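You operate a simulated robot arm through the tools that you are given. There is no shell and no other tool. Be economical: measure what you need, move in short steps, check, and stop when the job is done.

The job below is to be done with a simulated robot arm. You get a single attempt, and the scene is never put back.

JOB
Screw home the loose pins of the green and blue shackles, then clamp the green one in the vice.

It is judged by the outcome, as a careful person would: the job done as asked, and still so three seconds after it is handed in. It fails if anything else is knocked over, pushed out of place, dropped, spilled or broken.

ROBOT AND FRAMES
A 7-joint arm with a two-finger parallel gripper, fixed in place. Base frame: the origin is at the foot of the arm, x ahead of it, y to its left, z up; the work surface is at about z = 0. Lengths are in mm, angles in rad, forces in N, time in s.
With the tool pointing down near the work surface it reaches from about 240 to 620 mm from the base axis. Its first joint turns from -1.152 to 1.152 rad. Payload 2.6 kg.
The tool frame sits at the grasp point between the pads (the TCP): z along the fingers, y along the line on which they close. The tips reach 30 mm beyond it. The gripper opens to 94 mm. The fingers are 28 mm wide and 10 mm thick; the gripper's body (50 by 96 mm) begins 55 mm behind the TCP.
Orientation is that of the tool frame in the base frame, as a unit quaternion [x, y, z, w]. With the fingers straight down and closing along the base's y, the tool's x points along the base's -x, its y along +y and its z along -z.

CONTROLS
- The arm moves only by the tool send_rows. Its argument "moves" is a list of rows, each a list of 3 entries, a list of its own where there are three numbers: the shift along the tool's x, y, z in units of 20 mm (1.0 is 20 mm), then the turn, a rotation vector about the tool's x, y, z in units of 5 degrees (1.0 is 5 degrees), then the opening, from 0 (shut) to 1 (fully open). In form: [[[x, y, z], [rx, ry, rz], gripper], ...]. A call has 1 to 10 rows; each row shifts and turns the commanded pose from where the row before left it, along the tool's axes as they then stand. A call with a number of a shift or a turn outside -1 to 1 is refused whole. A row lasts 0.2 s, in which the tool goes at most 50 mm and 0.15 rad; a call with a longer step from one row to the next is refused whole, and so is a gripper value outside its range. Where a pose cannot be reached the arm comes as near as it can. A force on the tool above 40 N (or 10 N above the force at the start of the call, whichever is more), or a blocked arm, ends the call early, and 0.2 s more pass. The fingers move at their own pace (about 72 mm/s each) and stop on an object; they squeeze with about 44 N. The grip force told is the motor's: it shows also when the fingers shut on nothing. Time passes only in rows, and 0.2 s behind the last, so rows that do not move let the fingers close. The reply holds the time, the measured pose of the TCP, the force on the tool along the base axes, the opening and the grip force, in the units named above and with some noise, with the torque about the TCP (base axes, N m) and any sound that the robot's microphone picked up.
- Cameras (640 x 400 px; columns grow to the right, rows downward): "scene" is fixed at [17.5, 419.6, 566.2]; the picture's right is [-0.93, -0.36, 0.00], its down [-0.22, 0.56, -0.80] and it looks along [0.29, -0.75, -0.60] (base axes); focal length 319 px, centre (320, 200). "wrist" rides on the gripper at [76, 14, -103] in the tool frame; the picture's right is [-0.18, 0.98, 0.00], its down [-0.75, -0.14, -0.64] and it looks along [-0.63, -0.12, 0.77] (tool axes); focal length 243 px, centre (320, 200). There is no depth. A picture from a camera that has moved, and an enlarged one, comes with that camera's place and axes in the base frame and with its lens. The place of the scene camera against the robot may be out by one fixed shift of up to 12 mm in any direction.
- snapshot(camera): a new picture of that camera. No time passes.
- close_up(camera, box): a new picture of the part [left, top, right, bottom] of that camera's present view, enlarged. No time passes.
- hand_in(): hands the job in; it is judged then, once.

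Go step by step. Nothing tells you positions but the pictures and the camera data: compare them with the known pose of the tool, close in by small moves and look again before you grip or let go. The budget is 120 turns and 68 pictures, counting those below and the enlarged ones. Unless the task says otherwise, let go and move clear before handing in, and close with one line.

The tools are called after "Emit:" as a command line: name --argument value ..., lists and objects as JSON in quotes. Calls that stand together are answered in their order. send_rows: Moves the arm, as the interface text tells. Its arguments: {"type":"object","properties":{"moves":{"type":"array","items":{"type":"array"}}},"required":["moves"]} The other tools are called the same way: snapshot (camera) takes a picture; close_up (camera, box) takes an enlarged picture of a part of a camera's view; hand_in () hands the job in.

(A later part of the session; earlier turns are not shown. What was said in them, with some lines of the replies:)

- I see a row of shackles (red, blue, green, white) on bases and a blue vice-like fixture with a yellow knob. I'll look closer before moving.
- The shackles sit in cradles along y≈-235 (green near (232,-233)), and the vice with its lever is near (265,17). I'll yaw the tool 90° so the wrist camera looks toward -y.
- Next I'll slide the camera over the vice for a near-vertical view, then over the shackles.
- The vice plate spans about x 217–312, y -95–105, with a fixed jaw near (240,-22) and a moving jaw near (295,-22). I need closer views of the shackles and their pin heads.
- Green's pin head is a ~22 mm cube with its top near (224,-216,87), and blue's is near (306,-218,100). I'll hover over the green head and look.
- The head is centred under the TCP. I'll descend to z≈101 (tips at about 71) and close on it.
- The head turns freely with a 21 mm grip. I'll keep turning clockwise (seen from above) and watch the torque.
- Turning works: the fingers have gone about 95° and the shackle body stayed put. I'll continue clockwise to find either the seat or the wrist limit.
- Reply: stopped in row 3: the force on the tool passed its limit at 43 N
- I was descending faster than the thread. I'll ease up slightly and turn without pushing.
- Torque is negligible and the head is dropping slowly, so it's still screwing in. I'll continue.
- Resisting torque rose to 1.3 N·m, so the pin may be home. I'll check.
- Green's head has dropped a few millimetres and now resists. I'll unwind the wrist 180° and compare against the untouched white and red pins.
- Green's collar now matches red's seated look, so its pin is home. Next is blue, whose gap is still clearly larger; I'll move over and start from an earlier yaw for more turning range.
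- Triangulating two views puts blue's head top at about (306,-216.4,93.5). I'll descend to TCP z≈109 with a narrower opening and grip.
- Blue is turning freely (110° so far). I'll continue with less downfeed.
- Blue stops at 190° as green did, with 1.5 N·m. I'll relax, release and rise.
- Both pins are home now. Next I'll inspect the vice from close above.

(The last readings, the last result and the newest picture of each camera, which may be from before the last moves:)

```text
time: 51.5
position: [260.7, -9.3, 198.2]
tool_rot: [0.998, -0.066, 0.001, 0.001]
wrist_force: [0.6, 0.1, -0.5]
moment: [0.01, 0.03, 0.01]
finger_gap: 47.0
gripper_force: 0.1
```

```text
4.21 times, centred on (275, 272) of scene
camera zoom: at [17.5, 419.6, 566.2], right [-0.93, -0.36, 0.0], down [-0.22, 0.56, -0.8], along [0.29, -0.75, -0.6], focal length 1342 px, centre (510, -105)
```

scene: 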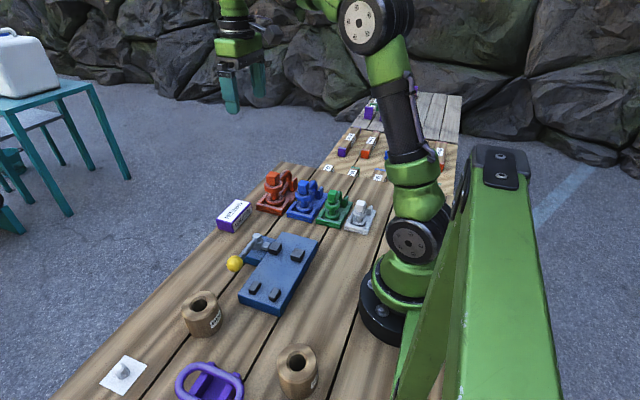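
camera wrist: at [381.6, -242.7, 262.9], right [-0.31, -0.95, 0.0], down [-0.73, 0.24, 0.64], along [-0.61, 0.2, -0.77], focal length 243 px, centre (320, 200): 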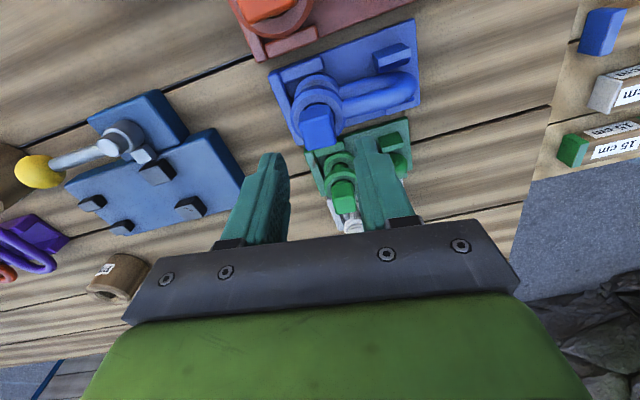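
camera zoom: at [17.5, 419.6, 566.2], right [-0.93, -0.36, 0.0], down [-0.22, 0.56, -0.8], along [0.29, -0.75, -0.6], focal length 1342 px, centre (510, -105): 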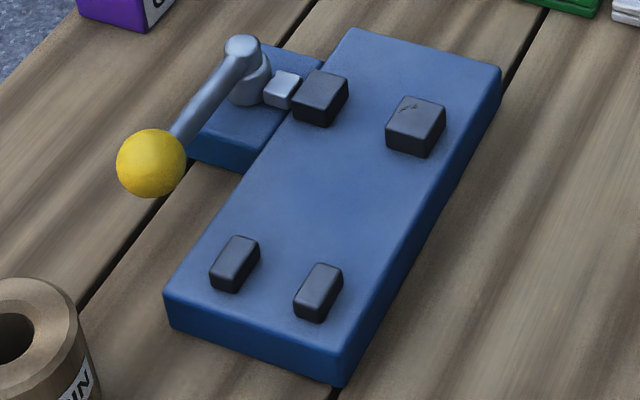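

The vice jaws have a ~34 mm gap (x 251–286, y -41 to -15, top z≈45), and the green eyes are ~39 mm, so the bow (~13 mm rod) should go between them. Its lever pivots near (337,-27) with the knob at about (342,61,59); I'll first test the lever empty to learn its direction and stroke.

Emit:
send_rows --moves '[[[0, 0, 0], [0, 0, -1], 0.6], [[0, 0, 0], [0, 0, -1], 0.6], [[0, 0, 0], [0, 0, -1], 0.6], [[0, 0, 0], [0, 0, -1], 0.6], [[0, 0, 0], [0, 0, -1], 0.6], [[0, 0, 0], [0, 0, -1], 0.6], [[0, 0, 0], [0, 0, -1], 0.6], [[0, 0, 0], [0, 0, -1], 0.6], [[0, 0, 0], [0, 0, -1], 0.6], [[0, 0, 0], [0, 0, -1], 0.6]]'

Emit:
send_rows --moves '[[[0, 0, 0], [0, 0, -1], 0.6], [[0, 0, 0], [0, 0, -1], 0.6], [[0, 0, 0], [0, 0, -1], 0.6], [[0, 0, 0], [0, 0, -1], 0.6], [[0, 0, 0], [0, 0, -1], 0.6], [[0, 0, 0], [0, 0, -1], 0.6], [[0, 0, 0], [0, 0, -1], 0.6], [[0, 0, 0], [0, 0, -1], 0.6], [[0, 0, 0], [0, 0, -1], 0.6], [[0, 0, 0], [0, 0, -0.5], 0.6]]'

Emit:
send_rows --moves '[[[0.9, 0.9, 0], [0, 0, 0], 0.6], [[0.9, 0.9, 0], [0, 0, 0], 0.6], [[0.9, 0.9, 0.6], [0, 0, 0], 0.6], [[0.85, 0.85, 1], [0, 0, 0], 0.6], [[0, 0.5, 1], [0, 0, 0], 0.6]]'

Emit:
snapshot --camera "wrist"

```text
time: 53.7
position: [261.1, -8.8, 199.0]
tool_rot: [0.932, 0.364, 0.0, 0.0]
wrist_force: [0.3, -0.2, -0.3]
moment: [-0.01, -0.03, 0.03]
finger_gap: 56.3
gripper_force: 0.0
```

```text
time: 55.9
position: [260.9, -7.2, 199.6]
tool_rot: [0.707, 0.708, 0.001, 0.001]
wrist_force: [-0.2, 0.1, 0.0]
moment: [0.02, -0.02, -0.01]
finger_gap: 56.5
gripper_force: 0.1
```

```text
time: 57.1
position: [344.7, 58.9, 146.0]
tool_rot: [0.707, 0.707, 0.002, 0.0]
wrist_force: [0.5, -0.9, 0.2]
moment: [0.01, 0.0, 0.0]
finger_gap: 56.5
gripper_force: 0.0
```

```text
30 pictures are left
camera wrist: at [360.5, 134.1, 248.7], right [0.98, -0.18, 0.0], down [-0.14, -0.75, 0.64], along [-0.12, -0.63, -0.77], focal length 243 px, centre (320, 200)
```

wrist: 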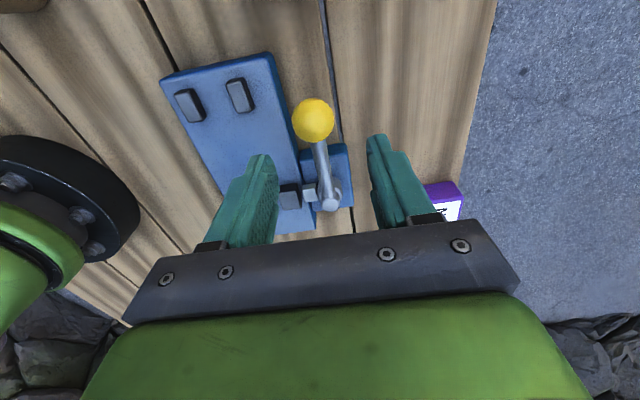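

Emit:
send_rows --moves '[[[0.1, -0.17, 1], [0, 0, 0], 0.46], [[0, 0, 1], [0, 0, 0], 0.46], [[0, 0, 1], [0, 0, 0], 0.46], [[0, 0, 1], [0, 0, 0], 0.46], [[0, 0, 0], [0, 0, 0], 0.46]]'

Emit:
send_rows --moves '[[[0, 0, 0], [0, 0, 0], 0], [[0, 0, 0], [0, 0, 0], 0], [[0, 0, 0], [0, 0, 0], 0]]'

Emit:
snapshot --camera "wrist"

```text
time: 58.3
position: [341.6, 62.2, 69.0]
tool_rot: [0.707, 0.707, 0.0, 0.0]
wrist_force: [-0.1, 1.2, -0.2]
moment: [0.0, -0.01, 0.0]
finger_gap: 43.0
gripper_force: 0.1
```

```text
time: 59.1
position: [339.7, 62.7, 68.0]
tool_rot: [0.707, 0.707, 0.0, 0.0]
wrist_force: [0.2, 1.2, -5.4]
moment: [0.15, -0.04, -0.03]
finger_gap: 33.4
gripper_force: 44.9
```

```text
29 pictures are left
camera wrist: at [356.4, 138.4, 172.1], right [0.98, -0.18, 0.0], down [-0.14, -0.75, 0.64], along [-0.12, -0.63, -0.77], focal length 243 px, centre (320, 200)
```

wrist: 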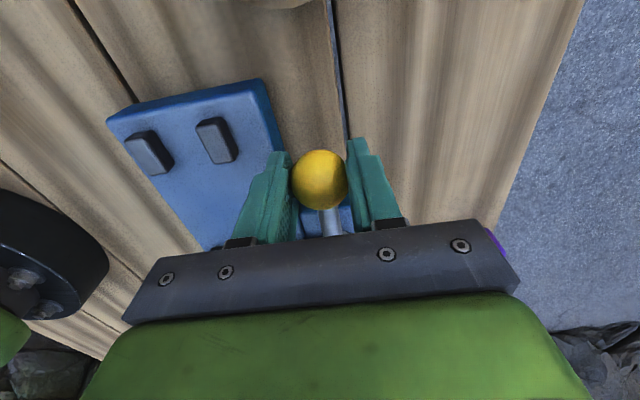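

The knob is gripped. I'll try a small clockwise swing toward +x.

Emit:
send_rows --moves '[[[-0.017, 0.383, 0], [0, 0, 1], 0], [[-0.017, 0.383, 0], [0, 0, 1], 0], [[-0.017, 0.383, 0], [0, 0, 1], 0]]'

Emit:
close_up --camera "scene" --box '[220, 225, 330, 320]'

```text
time: 59.9
position: [363.7, 59.9, 68.9]
tool_rot: [0.793, 0.609, 0.003, 0.001]
wrist_force: [-0.4, 0.6, 25.4]
moment: [-0.76, 0.19, 0.11]
finger_gap: 33.5
gripper_force: 45.4
```

```text
4.21 times, centred on (275, 272) of scene
camera zoom: at [17.4, 419.6, 566.2], right [-0.93, -0.36, 0.0], down [-0.22, 0.56, -0.8], along [0.29, -0.75, -0.6], focal length 1342 px, centre (510, -105)
```

zoom: 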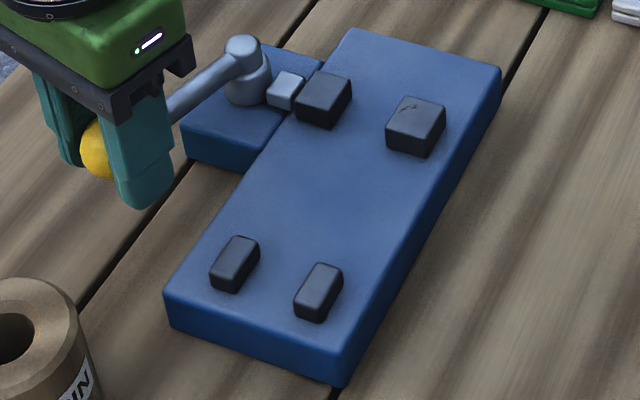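

Clockwise moves the jaw toward closing (~2 mm per 15°). I'll continue the empty test to see the stroke.

Emit:
send_rows --moves '[[[-0.017, 0.383, -0.03], [0, 0, 1], 0], [[-0.017, 0.383, 0], [0, 0, 1], 0], [[-0.017, 0.383, 0], [0, 0, 1], 0], [[-0.017, 0.383, 0], [0, 0, 1], 0], [[-0.017, 0.383, 0], [0, 0, 1], 0], [[-0.017, 0.383, 0], [0, 0, 1], 0], [[-0.017, 0.383, 0], [0, 0, 1], 0], [[-0.017, 0.383, 0], [0, 0, 1], 0], [[-0.017, 0.383, 0], [0, 0, 1], 0]]'

Emit:
close_up --camera "scene" --box '[220, 225, 330, 320]'

```text
time: 61.9
position: [416.7, 20.8, 68.6]
tool_rot: [0.966, 0.259, -0.001, -0.001]
wrist_force: [4.2, 1.8, -11.9]
moment: [-0.2, 0.15, 0.12]
finger_gap: 33.3
gripper_force: 44.8
```

```text
4.21 times, centred on (275, 272) of scene
camera zoom: at [17.6, 419.6, 566.2], right [-0.93, -0.36, 0.0], down [-0.22, 0.56, -0.8], along [0.29, -0.75, -0.6], focal length 1342 px, centre (510, -105)
```

zoom: 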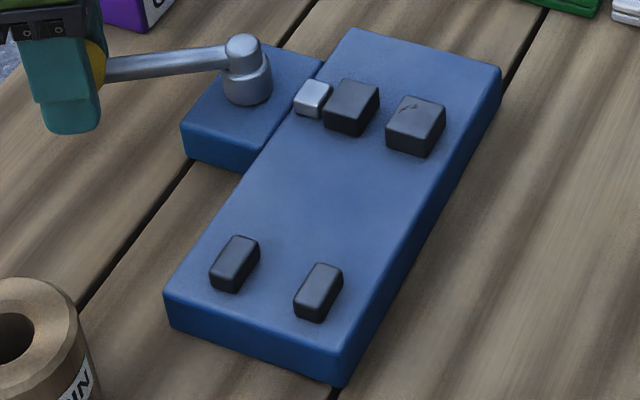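

Seventeen mm of jaw travel at 60°, so the vice can close on the bow. I'll swing the lever back open.

Emit:
send_rows --moves '[[[-0.017, -0.383, 0], [0, 0, -1], 0], [[-0.017, -0.383, 0], [0, 0, -1], 0], [[-0.017, -0.383, 0], [0, 0, -1], 0], [[-0.017, -0.383, 0], [0, 0, -1], 0], [[-0.017, -0.383, 0], [0, 0, -1], 0], [[-0.017, -0.383, 0], [0, 0, -1], 0], [[-0.017, -0.383, 0], [0, 0, -1], 0], [[-0.017, -0.383, 0], [0, 0, -1], 0], [[-0.017, -0.383, 0], [0, 0, -1], 0]]'

Emit:
send_rows --moves '[[[-0.017, -0.383, 0], [0, 0, -1], 0], [[-0.017, -0.383, 0], [0, 0, -1], 0], [[-0.017, -0.383, 0], [0, 0, -1], 0], [[0, 0, 0], [0, 0, 0], 0.5], [[0, 0, 0], [0, 0, 0], 0.5], [[0, 0, -1], [0, 0, 0], 0.5], [[0, 0, -1], [0, 0, 0], 0.5], [[0, 0, -1], [0, 0, 0], 0.5], [[0, 0, -1], [0, 0, 0], 0.5]]'

Emit:
snapshot --camera "wrist"

```text
time: 63.9
position: [362.7, 60.4, 67.2]
tool_rot: [0.793, 0.609, 0.0, -0.001]
wrist_force: [-3.5, -5.0, -2.2]
moment: [-0.02, -0.01, -0.36]
finger_gap: 33.5
gripper_force: 45.1
```

```text
time: 65.9
position: [338.6, 66.4, 147.9]
tool_rot: [0.707, 0.707, 0.0, -0.001]
wrist_force: [0.5, 0.0, -0.2]
moment: [0.01, -0.01, 0.01]
finger_gap: 47.1
gripper_force: 0.1
```

```text
26 pictures are left
camera wrist: at [354.0, 141.6, 252.3], right [0.98, -0.18, 0.0], down [-0.14, -0.75, 0.64], along [-0.12, -0.63, -0.77], focal length 243 px, centre (320, 200)
```

wrist: 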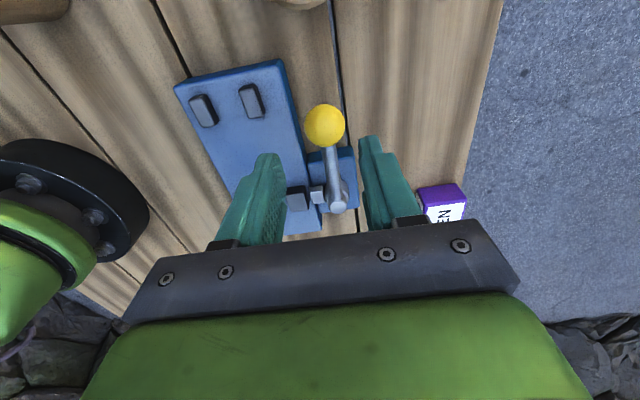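

The vice is open again. Now I'll go back over the green shackle, matching the ~7.5° head rotation.

Emit:
send_rows --moves '[[[-1, -0.4, -0.3], [0, 0, 1], 0.5], [[-1, -0.4, 0], [0, 0, 0.5], 0.5], [[-1, -0.3, 0], [0, 0, 0], 0.5], [[-1, -0.3, 0], [0, 0, 0], 0.5], [[-1, -0.3, 0], [0, 0, 0], 0.5], [[-1, -0.3, 0], [0, 0, 0], 0.5], [[-1, -0.3, 0], [0, 0, 0], 0.5], [[-1, -0.3, 0], [0, 0, 0], 0.5]]'

Emit:
send_rows --moves '[[[-1, -0.2, 0], [0, 0, 0], 0.5], [[-1, -0.2, 0], [0, 0, 0], 0.5], [[-1, -0.2, 0], [0, 0, 0], 0.5], [[-1, -0.2, 0], [0, 0, 0], 0.5], [[-1, -0.2, 0], [0, 0, 0], 0.5], [[-1, -0.2, 0], [0, 0, 0], 0.5], [[0, 0, 0], [0, 0, 0], 0.5]]'

Emit:
snapshot --camera "wrist"

```text
time: 67.7
position: [272.5, -89.9, 154.1]
tool_rot: [0.752, 0.659, 0.0, 0.0]
wrist_force: [0.5, 0.2, -0.2]
moment: [-0.01, 0.02, 0.02]
finger_gap: 47.0
gripper_force: 0.1
```

```text
time: 69.3
position: [230.7, -203.2, 153.0]
tool_rot: [0.752, 0.659, 0.0, 0.001]
wrist_force: [-0.7, -0.3, -0.1]
moment: [-0.02, -0.04, -0.03]
finger_gap: 47.0
gripper_force: 0.2
```

```text
25 pictures are left
camera wrist: at [256.8, -131.0, 256.6], right [0.95, -0.31, 0.0], down [-0.24, -0.73, 0.64], along [-0.2, -0.61, -0.77], focal length 243 px, centre (320, 200)
```

wrist: 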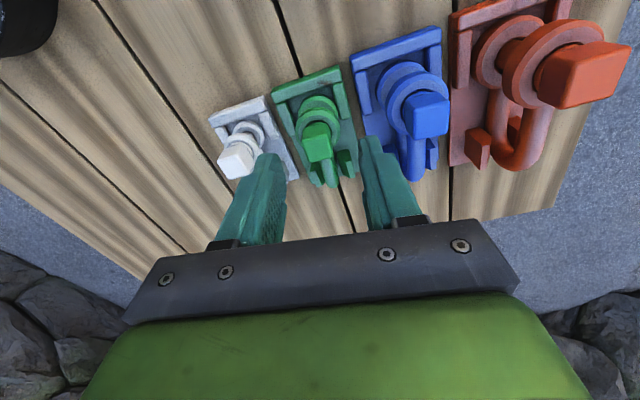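

Emit:
send_rows --moves '[[[-0.3, -0.08, 0.9], [0, 0, 0], 0.5], [[-0.315, -0.075, 0.9], [0, 0, 0], 0.5], [[0, 0, 0], [0, 0, 0], 0.5]]'

Emit:
close_up --camera "wrist" --box '[220, 40, 420, 220]'

```text
time: 70.1
position: [227.1, -216.1, 117.4]
tool_rot: [0.751, 0.66, 0.0, 0.0]
wrist_force: [0.1, 0.0, -1.0]
moment: [0.01, -0.01, -0.01]
finger_gap: 46.9
gripper_force: 0.0
```

```text
2.22 times, centred on (320, 130) of wrist
camera zoom: at [252.4, -143.8, 221.6], right [0.95, -0.31, 0.0], down [-0.24, -0.73, 0.64], along [-0.2, -0.61, -0.77], focal length 539 px, centre (320, 356)
```

zoom: 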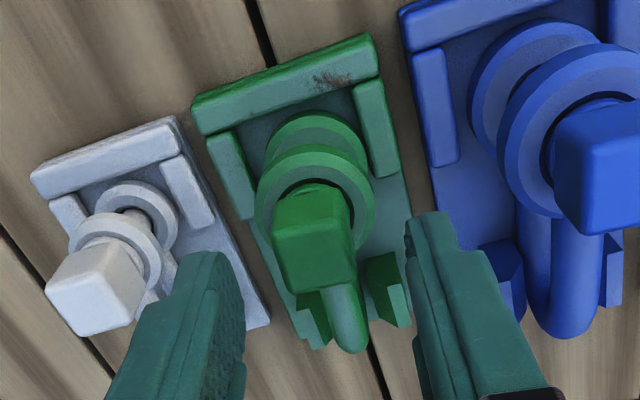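

Head aligned to the gripper. Descending to z≈97 and closing on it.

Emit:
send_rows --moves '[[[-0.08, 0, 0.5], [0, 0, 0], 0.5], [[0, 0, 0.53], [0, 0, 0], 0.5], [[0, 0, 0], [0, 0, 0], 0], [[0, 0, 0], [0, 0, 0], 0], [[0, 0, 0], [0, 0, 0], 0]]'

Emit:
send_rows --moves '[[[0, 0, 0], [0, 0, 1], 0], [[0, 0, 0], [0, 0, 0], 0]]'

```text
time: 71.3
position: [224.8, -217.8, 97.2]
tool_rot: [0.752, 0.659, 0.0, -0.001]
wrist_force: [-0.9, 1.0, 0.2]
moment: [0.05, 0.16, 0.49]
finger_gap: 21.1
gripper_force: 44.3
```

```text
time: 71.9
position: [225.8, -217.5, 97.9]
tool_rot: [0.78, 0.626, -0.001, 0.0]
wrist_force: [-10.3, 3.6, 12.9]
moment: [0.2, 0.49, 1.31]
finger_gap: 21.9
gripper_force: 44.0
```

It resists at once, confirming green is tight. I'll undo that bit and lift.

Emit:
send_rows --moves '[[[0, 0, 0], [0, 0, -1], 0], [[0, 0, -0.3], [0, 0, 0], 0], [[0, 0, -0.7], [0, 0, 0], 0], [[0, 0, -1], [0, 0, 0], 0]]'

Emit:
close_up --camera "scene" --box '[280, 140, 380, 220]'

```text
time: 72.9
position: [227.2, -218.5, 137.1]
tool_rot: [0.752, 0.659, 0.0, 0.001]
wrist_force: [0.0, -1.2, -3.8]
moment: [0.04, -0.03, 0.01]
finger_gap: 21.1
gripper_force: 44.1
```

```text
5.00 times, centred on (330, 180) of scene
camera zoom: at [17.5, 419.6, 566.2], right [-0.93, -0.36, 0.0], down [-0.22, 0.56, -0.8], along [0.29, -0.75, -0.6], focal length 1593 px, centre (270, 300)
```

zoom: 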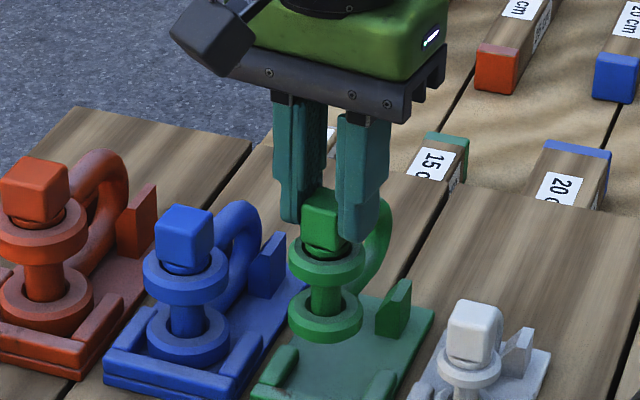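

The green shackle is lifted. I'll raise it more and carry it over the vice.

Emit:
send_rows --moves '[[[0, 0, -1], [0, 0, 0], 0], [[0, 0, -1], [0, 0, 0], 0], [[0, 0, -1], [0, 0, 0], 0], [[0.5, 0, 0], [0, 0, 0], 0], [[1, 0, 0], [0, 0, 0], 0], [[1, 0, 0], [0, 0, 0], 0], [[1, 0, 0], [0, 0, 0], 0], [[1, 0, 0], [0, 0, 0], 0], [[1, 0, 0], [0, 0, 0], 0], [[1, 0, 0], [0, 0, 0], 0]]'

Emit:
send_rows --moves '[[[1, 0, 0], [0, 0, 0], 0], [[1, 0, 0], [0, 0, 0], 0], [[1, 0, 0], [0, 0, 0], 0], [[1, 0, 0], [0, 0, 0], 0], [[1, 0, 0], [0, 0, 0], 0], [[1, 0.1, 0], [0, 0, 0], 0], [[0, 0, 0], [0, 0, 0], 0]]'

Emit:
snapshot --camera "wrist"

Emit:
close_up --camera "scene" --box '[200, 120, 360, 320]'

```text
time: 75.1
position: [241.5, -88.9, 196.5]
tool_rot: [0.752, 0.659, -0.001, 0.0]
wrist_force: [-0.3, 1.0, -3.4]
moment: [0.03, -0.01, 0.01]
finger_gap: 21.1
gripper_force: 44.2
```

```text
time: 76.7
position: [262.1, 30.7, 195.9]
tool_rot: [0.751, 0.66, 0.0, 0.0]
wrist_force: [0.5, -0.4, -3.0]
moment: [0.02, -0.01, -0.02]
finger_gap: 21.1
gripper_force: 43.6
```

```text
22 pictures are left
camera wrist: at [287.8, 102.3, 300.2], right [0.95, -0.31, 0.0], down [-0.24, -0.73, 0.64], along [-0.2, -0.61, -0.77], focal length 243 px, centre (320, 200)
```

wrist: 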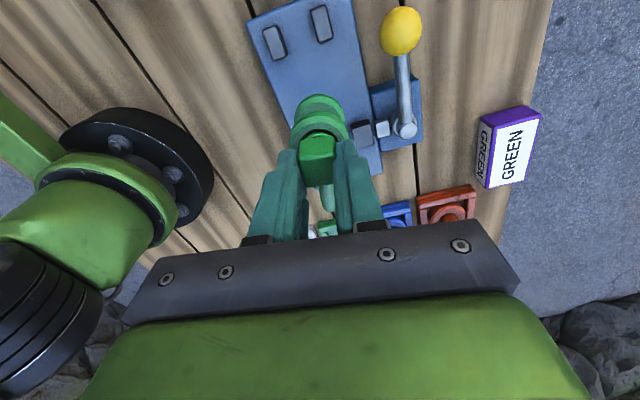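

```text
2.00 times, centred on (280, 220) of scene
camera zoom: at [17.5, 419.6, 566.2], right [-0.93, -0.36, 0.0], down [-0.22, 0.56, -0.8], along [0.29, -0.75, -0.6], focal length 637 px, centre (400, 160)
```

zoom: 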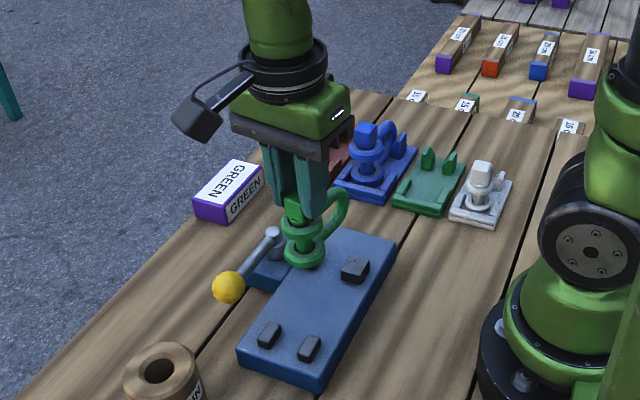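

Emit:
close_up --camera "wrist" --box '[260, 80, 400, 230]'

Emit:
close_up --camera "scene" --box '[250, 200, 350, 280]'

```text
2.67 times, centred on (330, 155) of wrist
camera zoom: at [287.8, 102.3, 300.2], right [0.95, -0.31, 0.0], down [-0.24, -0.73, 0.64], along [-0.2, -0.61, -0.77], focal length 647 px, centre (293, 320)
```

zoom: 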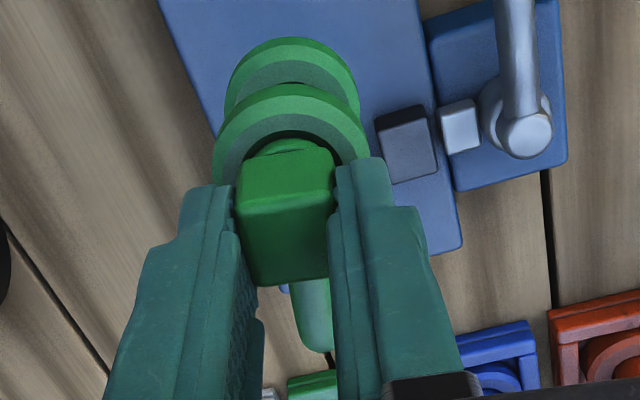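

```text
5.00 times, centred on (300, 240) of scene
camera zoom: at [17.5, 419.6, 566.2], right [-0.93, -0.36, 0.0], down [-0.22, 0.56, -0.8], along [0.29, -0.75, -0.6], focal length 1593 px, centre (420, 0)
```

zoom: 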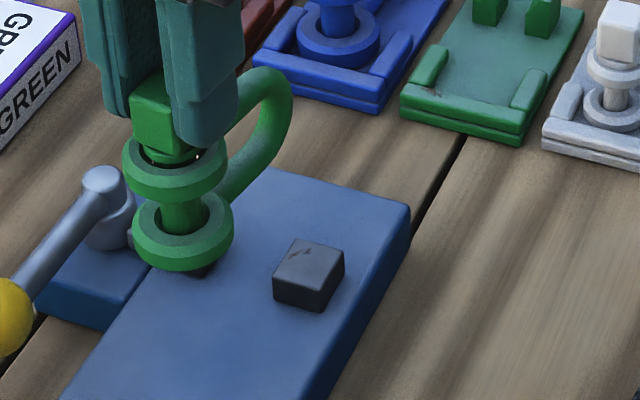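

The shackle hangs yawed about 9° (bow toward -x). I'll correct that and re-check.

Emit:
send_rows --moves '[[[0, 0, 0], [0, 0, -0.9], 0], [[0, 0, 0], [0, 0, -0.9], 0], [[0, 0, 1], [0, 0, 0], 0], [[0, 0, 0], [0, 0, 0], 0]]'

Emit:
close_up --camera "wrist" --box '[240, 60, 400, 220]'

```text
time: 77.7
position: [260.5, 30.5, 176.9]
tool_rot: [0.698, 0.716, 0.0, -0.001]
wrist_force: [0.2, 0.6, -3.1]
moment: [0.05, -0.03, -0.03]
finger_gap: 20.8
gripper_force: 44.1
```

```text
2.50 times, centred on (320, 140) of wrist
camera zoom: at [274.3, 105.4, 279.6], right [0.99, -0.16, 0.0], down [-0.12, -0.76, 0.64], along [-0.1, -0.63, -0.77], focal length 606 px, centre (320, 350)
```

zoom: 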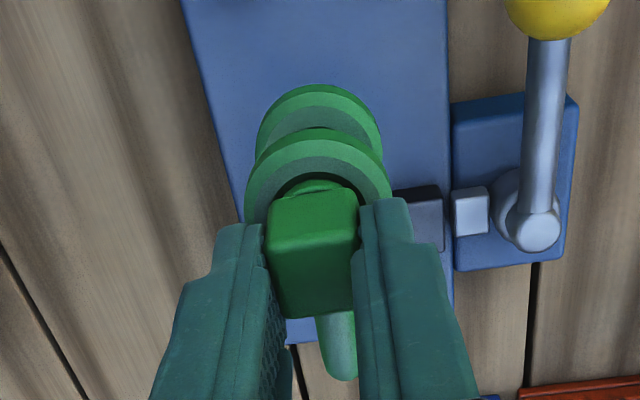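

Now aligned. I'll shift to (264,25), descend most of the way, and look again.

Emit:
send_rows --moves '[[[-0.25, 0.18, 0], [0, 0, 0], 0], [[0, 0, 0.9], [0, 0, 0], 0], [[0, 0, 0.9], [0, 0, 0], 0], [[0, 0, 0], [0, 0, 0], 0]]'

Emit:
close_up --camera "scene" --box '[230, 200, 330, 280]'

Emit:
close_up --camera "wrist" --box '[240, 60, 400, 220]'

```text
time: 78.7
position: [264.5, 25.7, 140.1]
tool_rot: [0.698, 0.716, 0.0, 0.0]
wrist_force: [0.1, 0.2, -2.9]
moment: [0.03, 0.0, 0.02]
finger_gap: 20.9
gripper_force: 44.1
```

```text
5.00 times, centred on (280, 240) of scene
camera zoom: at [17.5, 419.6, 566.2], right [-0.93, -0.36, 0.0], down [-0.22, 0.56, -0.8], along [0.29, -0.75, -0.6], focal length 1593 px, centre (520, 0)
```

zoom: 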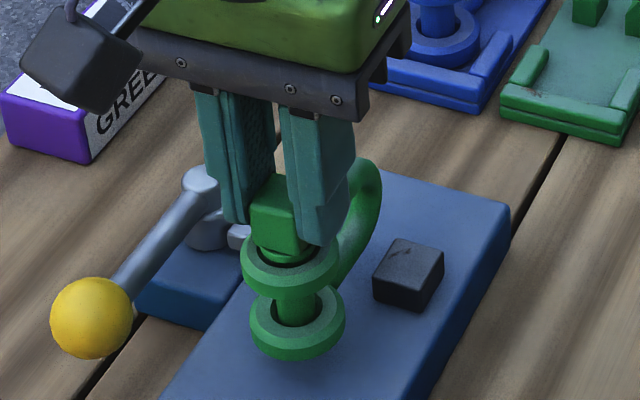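

```text
2.50 times, centred on (320, 140) of wrist
camera zoom: at [277.7, 100.7, 242.5], right [0.99, -0.16, 0.0], down [-0.12, -0.76, 0.64], along [-0.1, -0.63, -0.77], focal length 606 px, centre (320, 350)
```

zoom: 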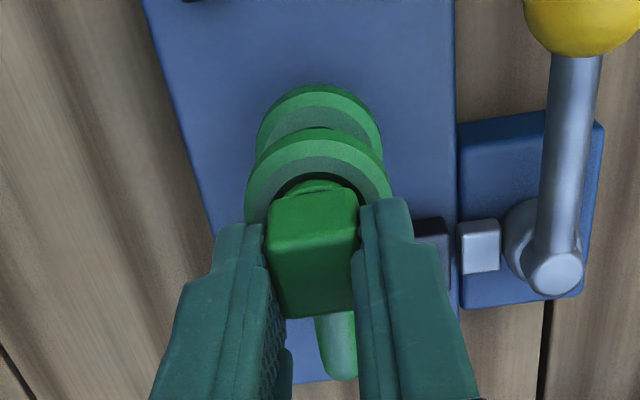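

Emit:
send_rows --moves '[[[0, 0, 0.25], [0, 0, 0], 0], [[0, 0, 0.25], [0, 0, 0], 0], [[0, 0, 0.25], [0, 0, 0], 0], [[0, 0, 0.25], [0, 0, 0], 0], [[0, 0, 0], [0, 0, 0], 0]]'

Emit:
send_rows --moves '[[[0, 0, 0.1], [0, 0, 0], 0], [[0, 0, 0.1], [0, 0, 0], 0], [[0, 0, 0.1], [0, 0, 0], 0]]'

Emit:
close_up --camera "scene" --box '[230, 200, 330, 280]'

```text
time: 79.9
position: [265.2, 25.3, 120.4]
tool_rot: [0.698, 0.716, 0.001, 0.0]
wrist_force: [0.0, 0.2, -1.4]
moment: [0.01, -0.02, 0.02]
finger_gap: 21.1
gripper_force: 44.0
```

```text
time: 80.4
position: [264.9, 25.0, 120.1]
tool_rot: [0.699, 0.715, 0.001, 0.001]
wrist_force: [-2.1, -0.9, 4.3]
moment: [-0.08, 0.08, -0.04]
finger_gap: 21.1
gripper_force: 44.4
stopped in row 2: the force on the tool passed its limit at 48 N (the readings are from after the stop); the commanded pose is now the measured one
```

```text
5.00 times, centred on (280, 240) of scene
camera zoom: at [17.5, 419.6, 566.2], right [-0.93, -0.36, 0.0], down [-0.22, 0.56, -0.8], along [0.29, -0.75, -0.6], focal length 1593 px, centre (520, 0)
```

zoom: 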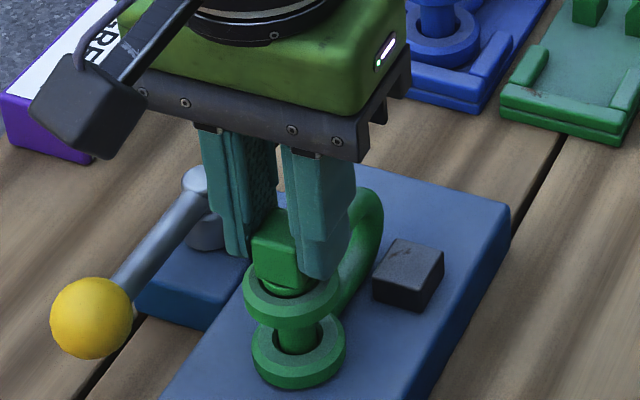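

Emit:
snapshot --camera "wrist"

Emit:
close_up --camera "scene" --box '[262, 232, 322, 282]'

```text
14 pictures are left
camera wrist: at [278.8, 100.5, 223.2], right [0.99, -0.16, 0.0], down [-0.13, -0.76, 0.64], along [-0.1, -0.63, -0.77], focal length 243 px, centre (320, 200)
```

wrist: 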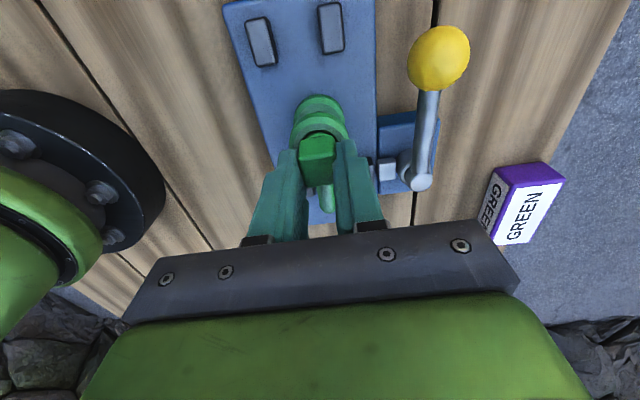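

```text
8.00 times, centred on (292, 257) of scene
camera zoom: at [17.5, 419.6, 566.2], right [-0.93, -0.36, 0.0], down [-0.22, 0.56, -0.8], along [0.29, -0.75, -0.6], focal length 2549 px, centre (544, -256)
```

zoom: 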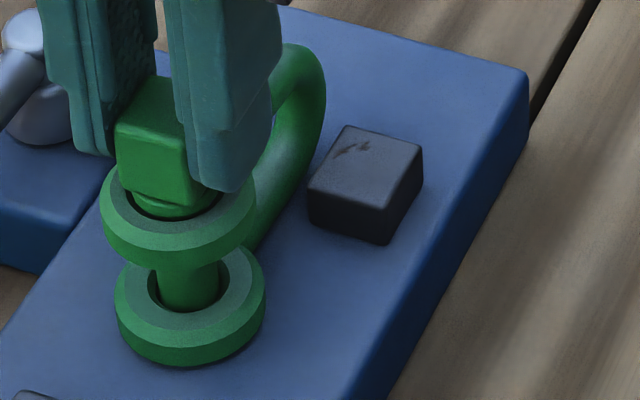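

The eye rests on the vice plate with the bow between the jaws. I'll release gently and lift away.

Emit:
send_rows --moves '[[[0, 0, 0], [0, 0, 0], 0.3], [[0, 0, 0], [0, 0, 0], 0.45], [[0, 0, 0], [0, 0, 0], 0.45], [[0, 0, -1], [0, 0, 0], 0.45], [[0, 0, -1], [0, 0, 0], 0.45], [[0, 0, -1], [0, 0, 0], 0.45], [[1, 0, 0], [0, 0, 0], 0.45], [[0.5, 0, 0], [0, 0, 0], 0.45]]'

Emit:
close_up --camera "wrist" --box '[200, 40, 440, 190]'

```text
time: 82.2
position: [264.8, 55.9, 181.3]
tool_rot: [0.698, 0.716, 0.001, 0.002]
wrist_force: [0.3, -0.4, -0.4]
moment: [0.04, 0.02, -0.01]
finger_gap: 42.4
gripper_force: 0.0
```

```text
2.67 times, centred on (320, 115) of wrist
camera zoom: at [278.3, 131.0, 284.4], right [0.99, -0.16, 0.0], down [-0.13, -0.76, 0.64], along [-0.1, -0.63, -0.77], focal length 647 px, centre (320, 427)
```

zoom: 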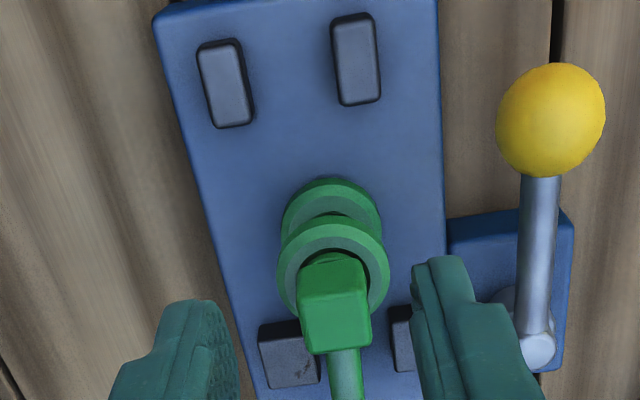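

The shackle stands on its own with its bow between the jaws. Now I'll grip the knob again.

Emit:
send_rows --moves '[[[0.1, 0.95, 0], [0, 0, 0.3], 0.46], [[0.1, 0.95, 0], [0, 0, 0], 0.46], [[0, 0.95, 0], [0, 0, 0], 0.46], [[0, 0.93, 0], [0, 0, 0], 0.46], [[0, 0, 1], [0, 0, 0], 0.46], [[0, 0, 1], [0, 0, 0], 0.46], [[0, 0, 0], [0, 0, 0], 0.46]]'

Emit:
snapshot --camera "wrist"

```text
time: 83.8
position: [338.2, 60.0, 138.8]
tool_rot: [0.707, 0.707, 0.002, 0.002]
wrist_force: [0.0, 0.5, -0.5]
moment: [0.01, -0.05, -0.01]
finger_gap: 43.0
gripper_force: 0.0
```

```text
11 pictures are left
camera wrist: at [354.6, 135.0, 242.8], right [0.98, -0.19, 0.0], down [-0.15, -0.75, 0.64], along [-0.12, -0.63, -0.77], focal length 243 px, centre (320, 200)
```

wrist: 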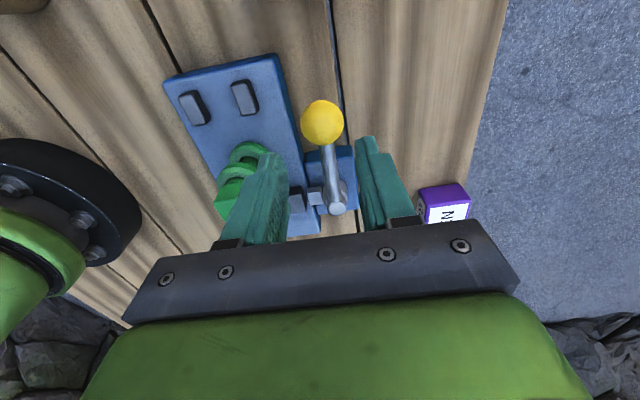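

Emit:
send_rows --moves '[[[0.07, 0.15, 0.9], [0, 0, 0], 0.46], [[0, 0, 0.9], [0, 0, 0], 0.46], [[0, 0, 0.9], [0, 0, 0], 0.46], [[0, 0, 0.83], [0, 0, 0], 0.46], [[0, 0, 0], [0, 0, 0], 0], [[0, 0, 0], [0, 0, 0], 0], [[0, 0, 0], [0, 0, 0], 0]]'

Emit:
send_rows --moves '[[[-0.017, 0.383, 0], [0, 0, 1], 0], [[-0.017, 0.383, 0], [0, 0, 1], 0], [[-0.017, 0.383, 0], [0, 0, 1], 0], [[-0.017, 0.383, 0], [0, 0, 1], 0], [[-0.017, 0.383, 0], [0, 0, 1], 0], [[-0.017, 0.383, 0], [0, 0, 1], 0]]'

Emit:
close_up --camera "scene" --box '[220, 220, 330, 300]'

```text
time: 85.4
position: [342.8, 61.6, 67.7]
tool_rot: [0.708, 0.706, 0.001, 0.001]
wrist_force: [-4.2, -0.5, 6.0]
moment: [0.12, -0.05, -0.32]
finger_gap: 33.6
gripper_force: 44.9
```

```text
time: 86.8
position: [386.3, 48.6, 69.3]
tool_rot: [0.867, 0.499, 0.0, 0.0]
wrist_force: [-0.6, 2.5, -31.2]
moment: [-0.11, 0.07, 0.0]
finger_gap: 33.1
gripper_force: 44.8
```

```text
5.00 times, centred on (275, 260) of scene
camera zoom: at [17.7, 419.6, 566.2], right [-0.93, -0.36, 0.0], down [-0.22, 0.56, -0.8], along [0.29, -0.75, -0.6], focal length 1593 px, centre (545, -100)
```

zoom: 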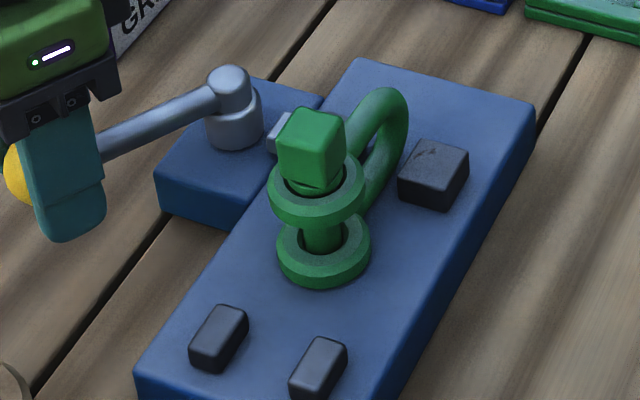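

The jaw is closing. I'll ease the vertical load and continue in short steps.

Emit:
send_rows --moves '[[[-0.017, 0.383, 0.05], [0, 0, 1], 0], [[-0.017, 0.383, 0.03], [0, 0, 1], 0], [[-0.017, 0.383, 0], [0, 0, 1], 0], [[-0.017, 0.383, 0], [0, 0, 1], 0]]'

Emit:
send_rows --moves '[[[-0.017, 0.383, 0], [0, 0, 1], 0], [[-0.017, 0.383, 0], [0, 0, 1], 0]]'

Emit:
close_up --camera "scene" --box '[220, 220, 330, 300]'

```text
time: 87.8
position: [411.0, 26.7, 68.7]
tool_rot: [0.941, 0.339, 0.0, 0.002]
wrist_force: [-21.9, -17.3, 14.7]
moment: [-0.26, 0.21, 0.04]
finger_gap: 33.3
gripper_force: 45.6
```

```text
time: 88.4
position: [417.5, 16.6, 68.6]
tool_rot: [0.966, 0.257, 0.0, 0.0]
wrist_force: [-23.6, -10.9, 10.6]
moment: [-0.29, 0.2, 0.07]
finger_gap: 33.4
gripper_force: 45.1
```

```text
5.00 times, centred on (275, 260) of scene
camera zoom: at [17.5, 419.6, 566.2], right [-0.93, -0.36, 0.0], down [-0.22, 0.56, -0.8], along [0.29, -0.75, -0.6], focal length 1593 px, centre (545, -100)
```

zoom: 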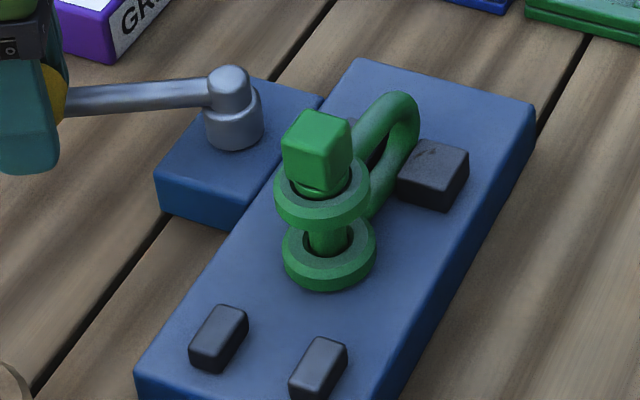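

Bow is almost pinched; my arc runs a bit wide. I'll pull in 2 mm and keep turning.

Emit:
send_rows --moves '[[[-0.1, 0, 0.02], [0, 0, 0], 0], [[-0.02, 0.383, 0], [0, 0, 1], 0], [[-0.03, 0.383, 0], [0, 0, 1], 0]]'

Emit:
send_rows --moves '[[[-0.03, 0.383, 0], [0, 0, 1], 0], [[-0.03, 0.383, 0], [0, 0, 1], 0]]'

```text
time: 89.2
position: [425.0, 2.6, 68.9]
tool_rot: [0.985, 0.174, 0.003, 0.0]
wrist_force: [-1.9, -1.5, -12.7]
moment: [0.09, -0.38, 0.38]
finger_gap: 33.0
gripper_force: 44.9
```

```text
time: 89.8
position: [427.6, -12.4, 69.7]
tool_rot: [0.996, 0.086, 0.003, 0.0]
wrist_force: [12.9, 4.8, -18.7]
moment: [-0.08, 0.23, 0.07]
finger_gap: 33.7
gripper_force: 45.5
```

Emit:
close_up --camera "scene" --box '[220, 220, 330, 300]'

```text
5.00 times, centred on (275, 260) of scene
camera zoom: at [17.6, 419.6, 566.2], right [-0.93, -0.36, 0.0], down [-0.22, 0.56, -0.8], along [0.29, -0.75, -0.6], focal length 1593 px, centre (545, -100)
```

zoom: 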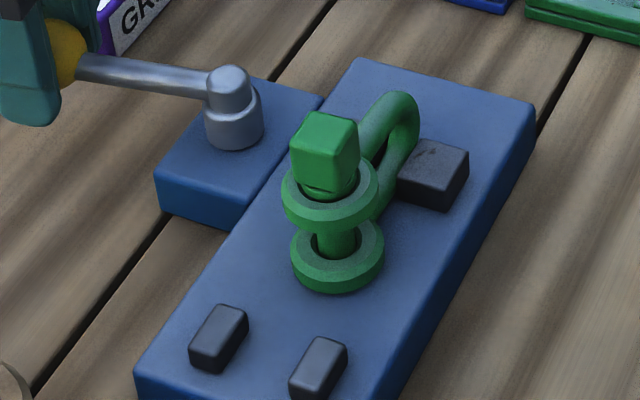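

Emit:
send_rows --moves '[[[-0.02, 0.383, 0.03], [0, 0, 1], 0], [[-0.017, 0.383, 0.02], [0, 0, 1], 0]]'

Emit:
send_rows --moves '[[[-0.017, 0.383, 0], [0, 0, 1], 0], [[-0.017, 0.383, 0], [0, 0, 1], 0]]'

```text
time: 90.4
position: [430.5, -29.7, 69.6]
tool_rot: [1.0, -0.004, 0.003, -0.002]
wrist_force: [-2.4, 7.7, 19.8]
moment: [0.18, -0.07, -0.47]
finger_gap: 33.5
gripper_force: 44.9
```

```text
time: 91.0
position: [427.7, -42.1, 68.1]
tool_rot: [0.996, -0.087, 0.001, -0.004]
wrist_force: [-3.7, 19.8, 17.3]
moment: [0.15, -0.01, 0.46]
finger_gap: 33.7
gripper_force: 44.7
```

Resistance is now building (~20 N at the knob): the jaws are biting. A look, then a bit more.

Emit:
close_up --camera "scene" --box '[220, 220, 330, 300]'

Emit:
send_rows --moves '[[[-0.01, 0.2, 0.03], [0, 0, 0.5], 0], [[-0.01, 0.2, 0.03], [0, 0, 0.5], 0]]'

```text
5.00 times, centred on (275, 260) of scene
camera zoom: at [17.4, 419.6, 566.2], right [-0.93, -0.36, 0.0], down [-0.22, 0.56, -0.8], along [0.29, -0.75, -0.6], focal length 1593 px, centre (545, -100)
```

zoom: 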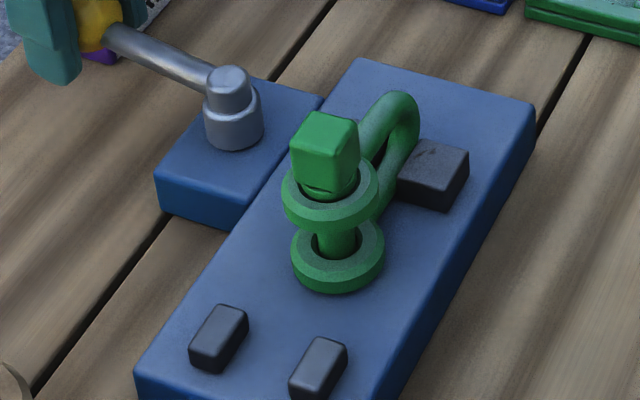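

```text
time: 91.5
position: [427.9, -41.0, 67.0]
tool_rot: [0.994, -0.113, 0.001, -0.008]
wrist_force: [-0.1, 1.1, 1.3]
moment: [-0.1, -0.31, 0.16]
finger_gap: 33.7
gripper_force: 45.2
stopped in row 2: the force on the tool passed its limit at 42 N (the readings are from after the stop); the commanded pose is now the measured one
```

Lever stopped at over 42 N with the shackle unmoving, so it's clamped. I'll open the fingers only slightly (the GREEN box is near) and lift straight up.

Emit:
send_rows --moves '[[[0, 0, 0], [0, 0, 0], 0.4], [[0, 0, 0], [0, 0, 0], 0.4], [[0, 0, -0.8], [0, 0, 0], 0.4], [[0, 0, -1], [0, 0, 0], 0.4], [[0, 0, -1], [0, 0, 0], 0.4], [[0, 0, -1], [0, 0, 0], 0.4], [[0, 0, -1], [0, 0, 0], 0.4], [[0, 0, -1], [0, 0, 0], 0.4]]'

Emit:
snapshot --camera "wrist"

Emit:
close_up --camera "scene" --box '[190, 160, 390, 310]'

```text
time: 93.3
position: [426.6, -42.7, 184.6]
tool_rot: [0.993, -0.115, 0.0, -0.007]
wrist_force: [0.3, 0.1, -0.6]
moment: [0.03, 0.0, -0.01]
finger_gap: 37.6
gripper_force: 0.0
```

```text
6 pictures are left
camera wrist: at [499.1, -77.0, 287.4], right [-0.4, -0.92, -0.01], down [-0.7, 0.3, 0.64], along [-0.59, 0.27, -0.76], focal length 243 px, centre (320, 200)
```

wrist: 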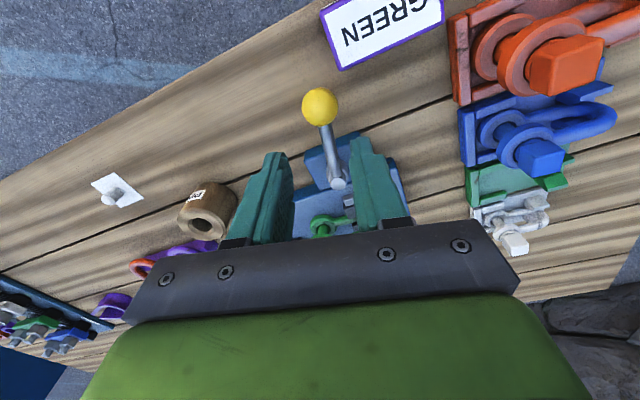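

```text
2.67 times, centred on (290, 235) of scene
camera zoom: at [17.5, 419.6, 566.2], right [-0.93, -0.36, 0.0], down [-0.22, 0.56, -0.8], along [0.29, -0.75, -0.6], focal length 850 px, centre (400, 107)
```

zoom: 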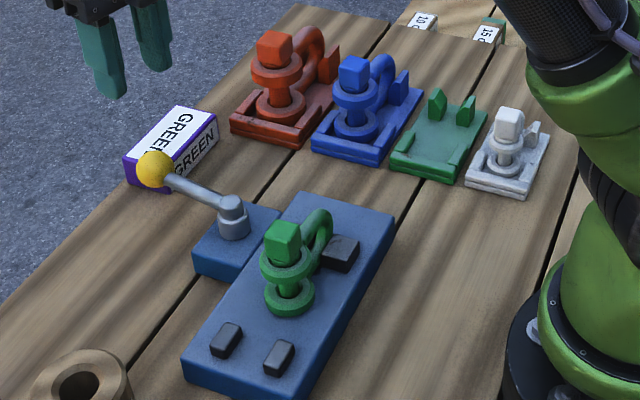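

The lever has stayed put after release, and nothing else has moved. One overhead check of the clamped bow.

Emit:
send_rows --moves '[[[-1, 0, -0.2], [0, 0, 0], 0.4], [[-1, 0, 0], [0, 0, 0], 0.4], [[-1, 0, 0], [0, 0, 0], 0.4], [[-1, 0, 0], [0, 0, 0], 0.4], [[-1, 0, 0], [0, 0, 0], 0.4], [[-1, 0, 0], [0, 0, 0], 0.4], [[-1, 0, 0], [0, 0, 0], 0.4], [[-1, 0, 0], [0, 0, 0], 0.4]]'

Emit:
close_up --camera "wrist" --box '[180, 0, 460, 160]'

```text
time: 95.1
position: [283.2, -11.6, 187.6]
tool_rot: [0.994, -0.113, 0.003, -0.01]
wrist_force: [0.7, 0.0, -0.3]
moment: [-0.07, 0.0, 0.06]
finger_gap: 37.6
gripper_force: 0.0
out of reach, approached as far as the arm can: row 7, 8
```

```text
2.29 times, centred on (320, 80) of wrist
camera zoom: at [354.6, -46.1, 290.9], right [-0.4, -0.92, -0.02], down [-0.71, 0.29, 0.64], along [-0.58, 0.27, -0.76], focal length 555 px, centre (320, 474)
```

zoom: 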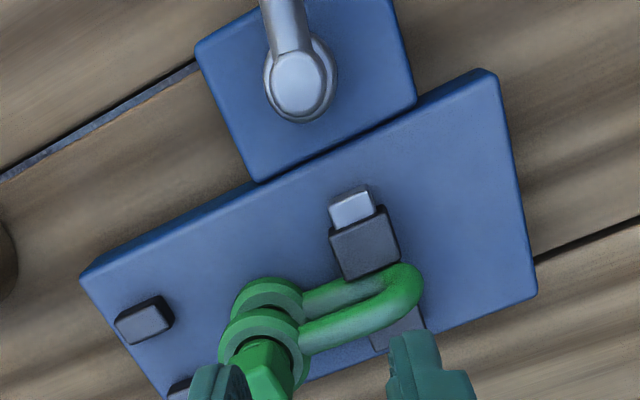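

Both pins are tight, and the bow of the green shackle is held between the two jaws with the lever closed. The gripper is well clear above, so I'm handing in.

Emit:
hand_in

```text
The job is handed in.
```

The green and blue pins are screwed home, and the green shackle is clamped by its bow in the vice with the lever closed.
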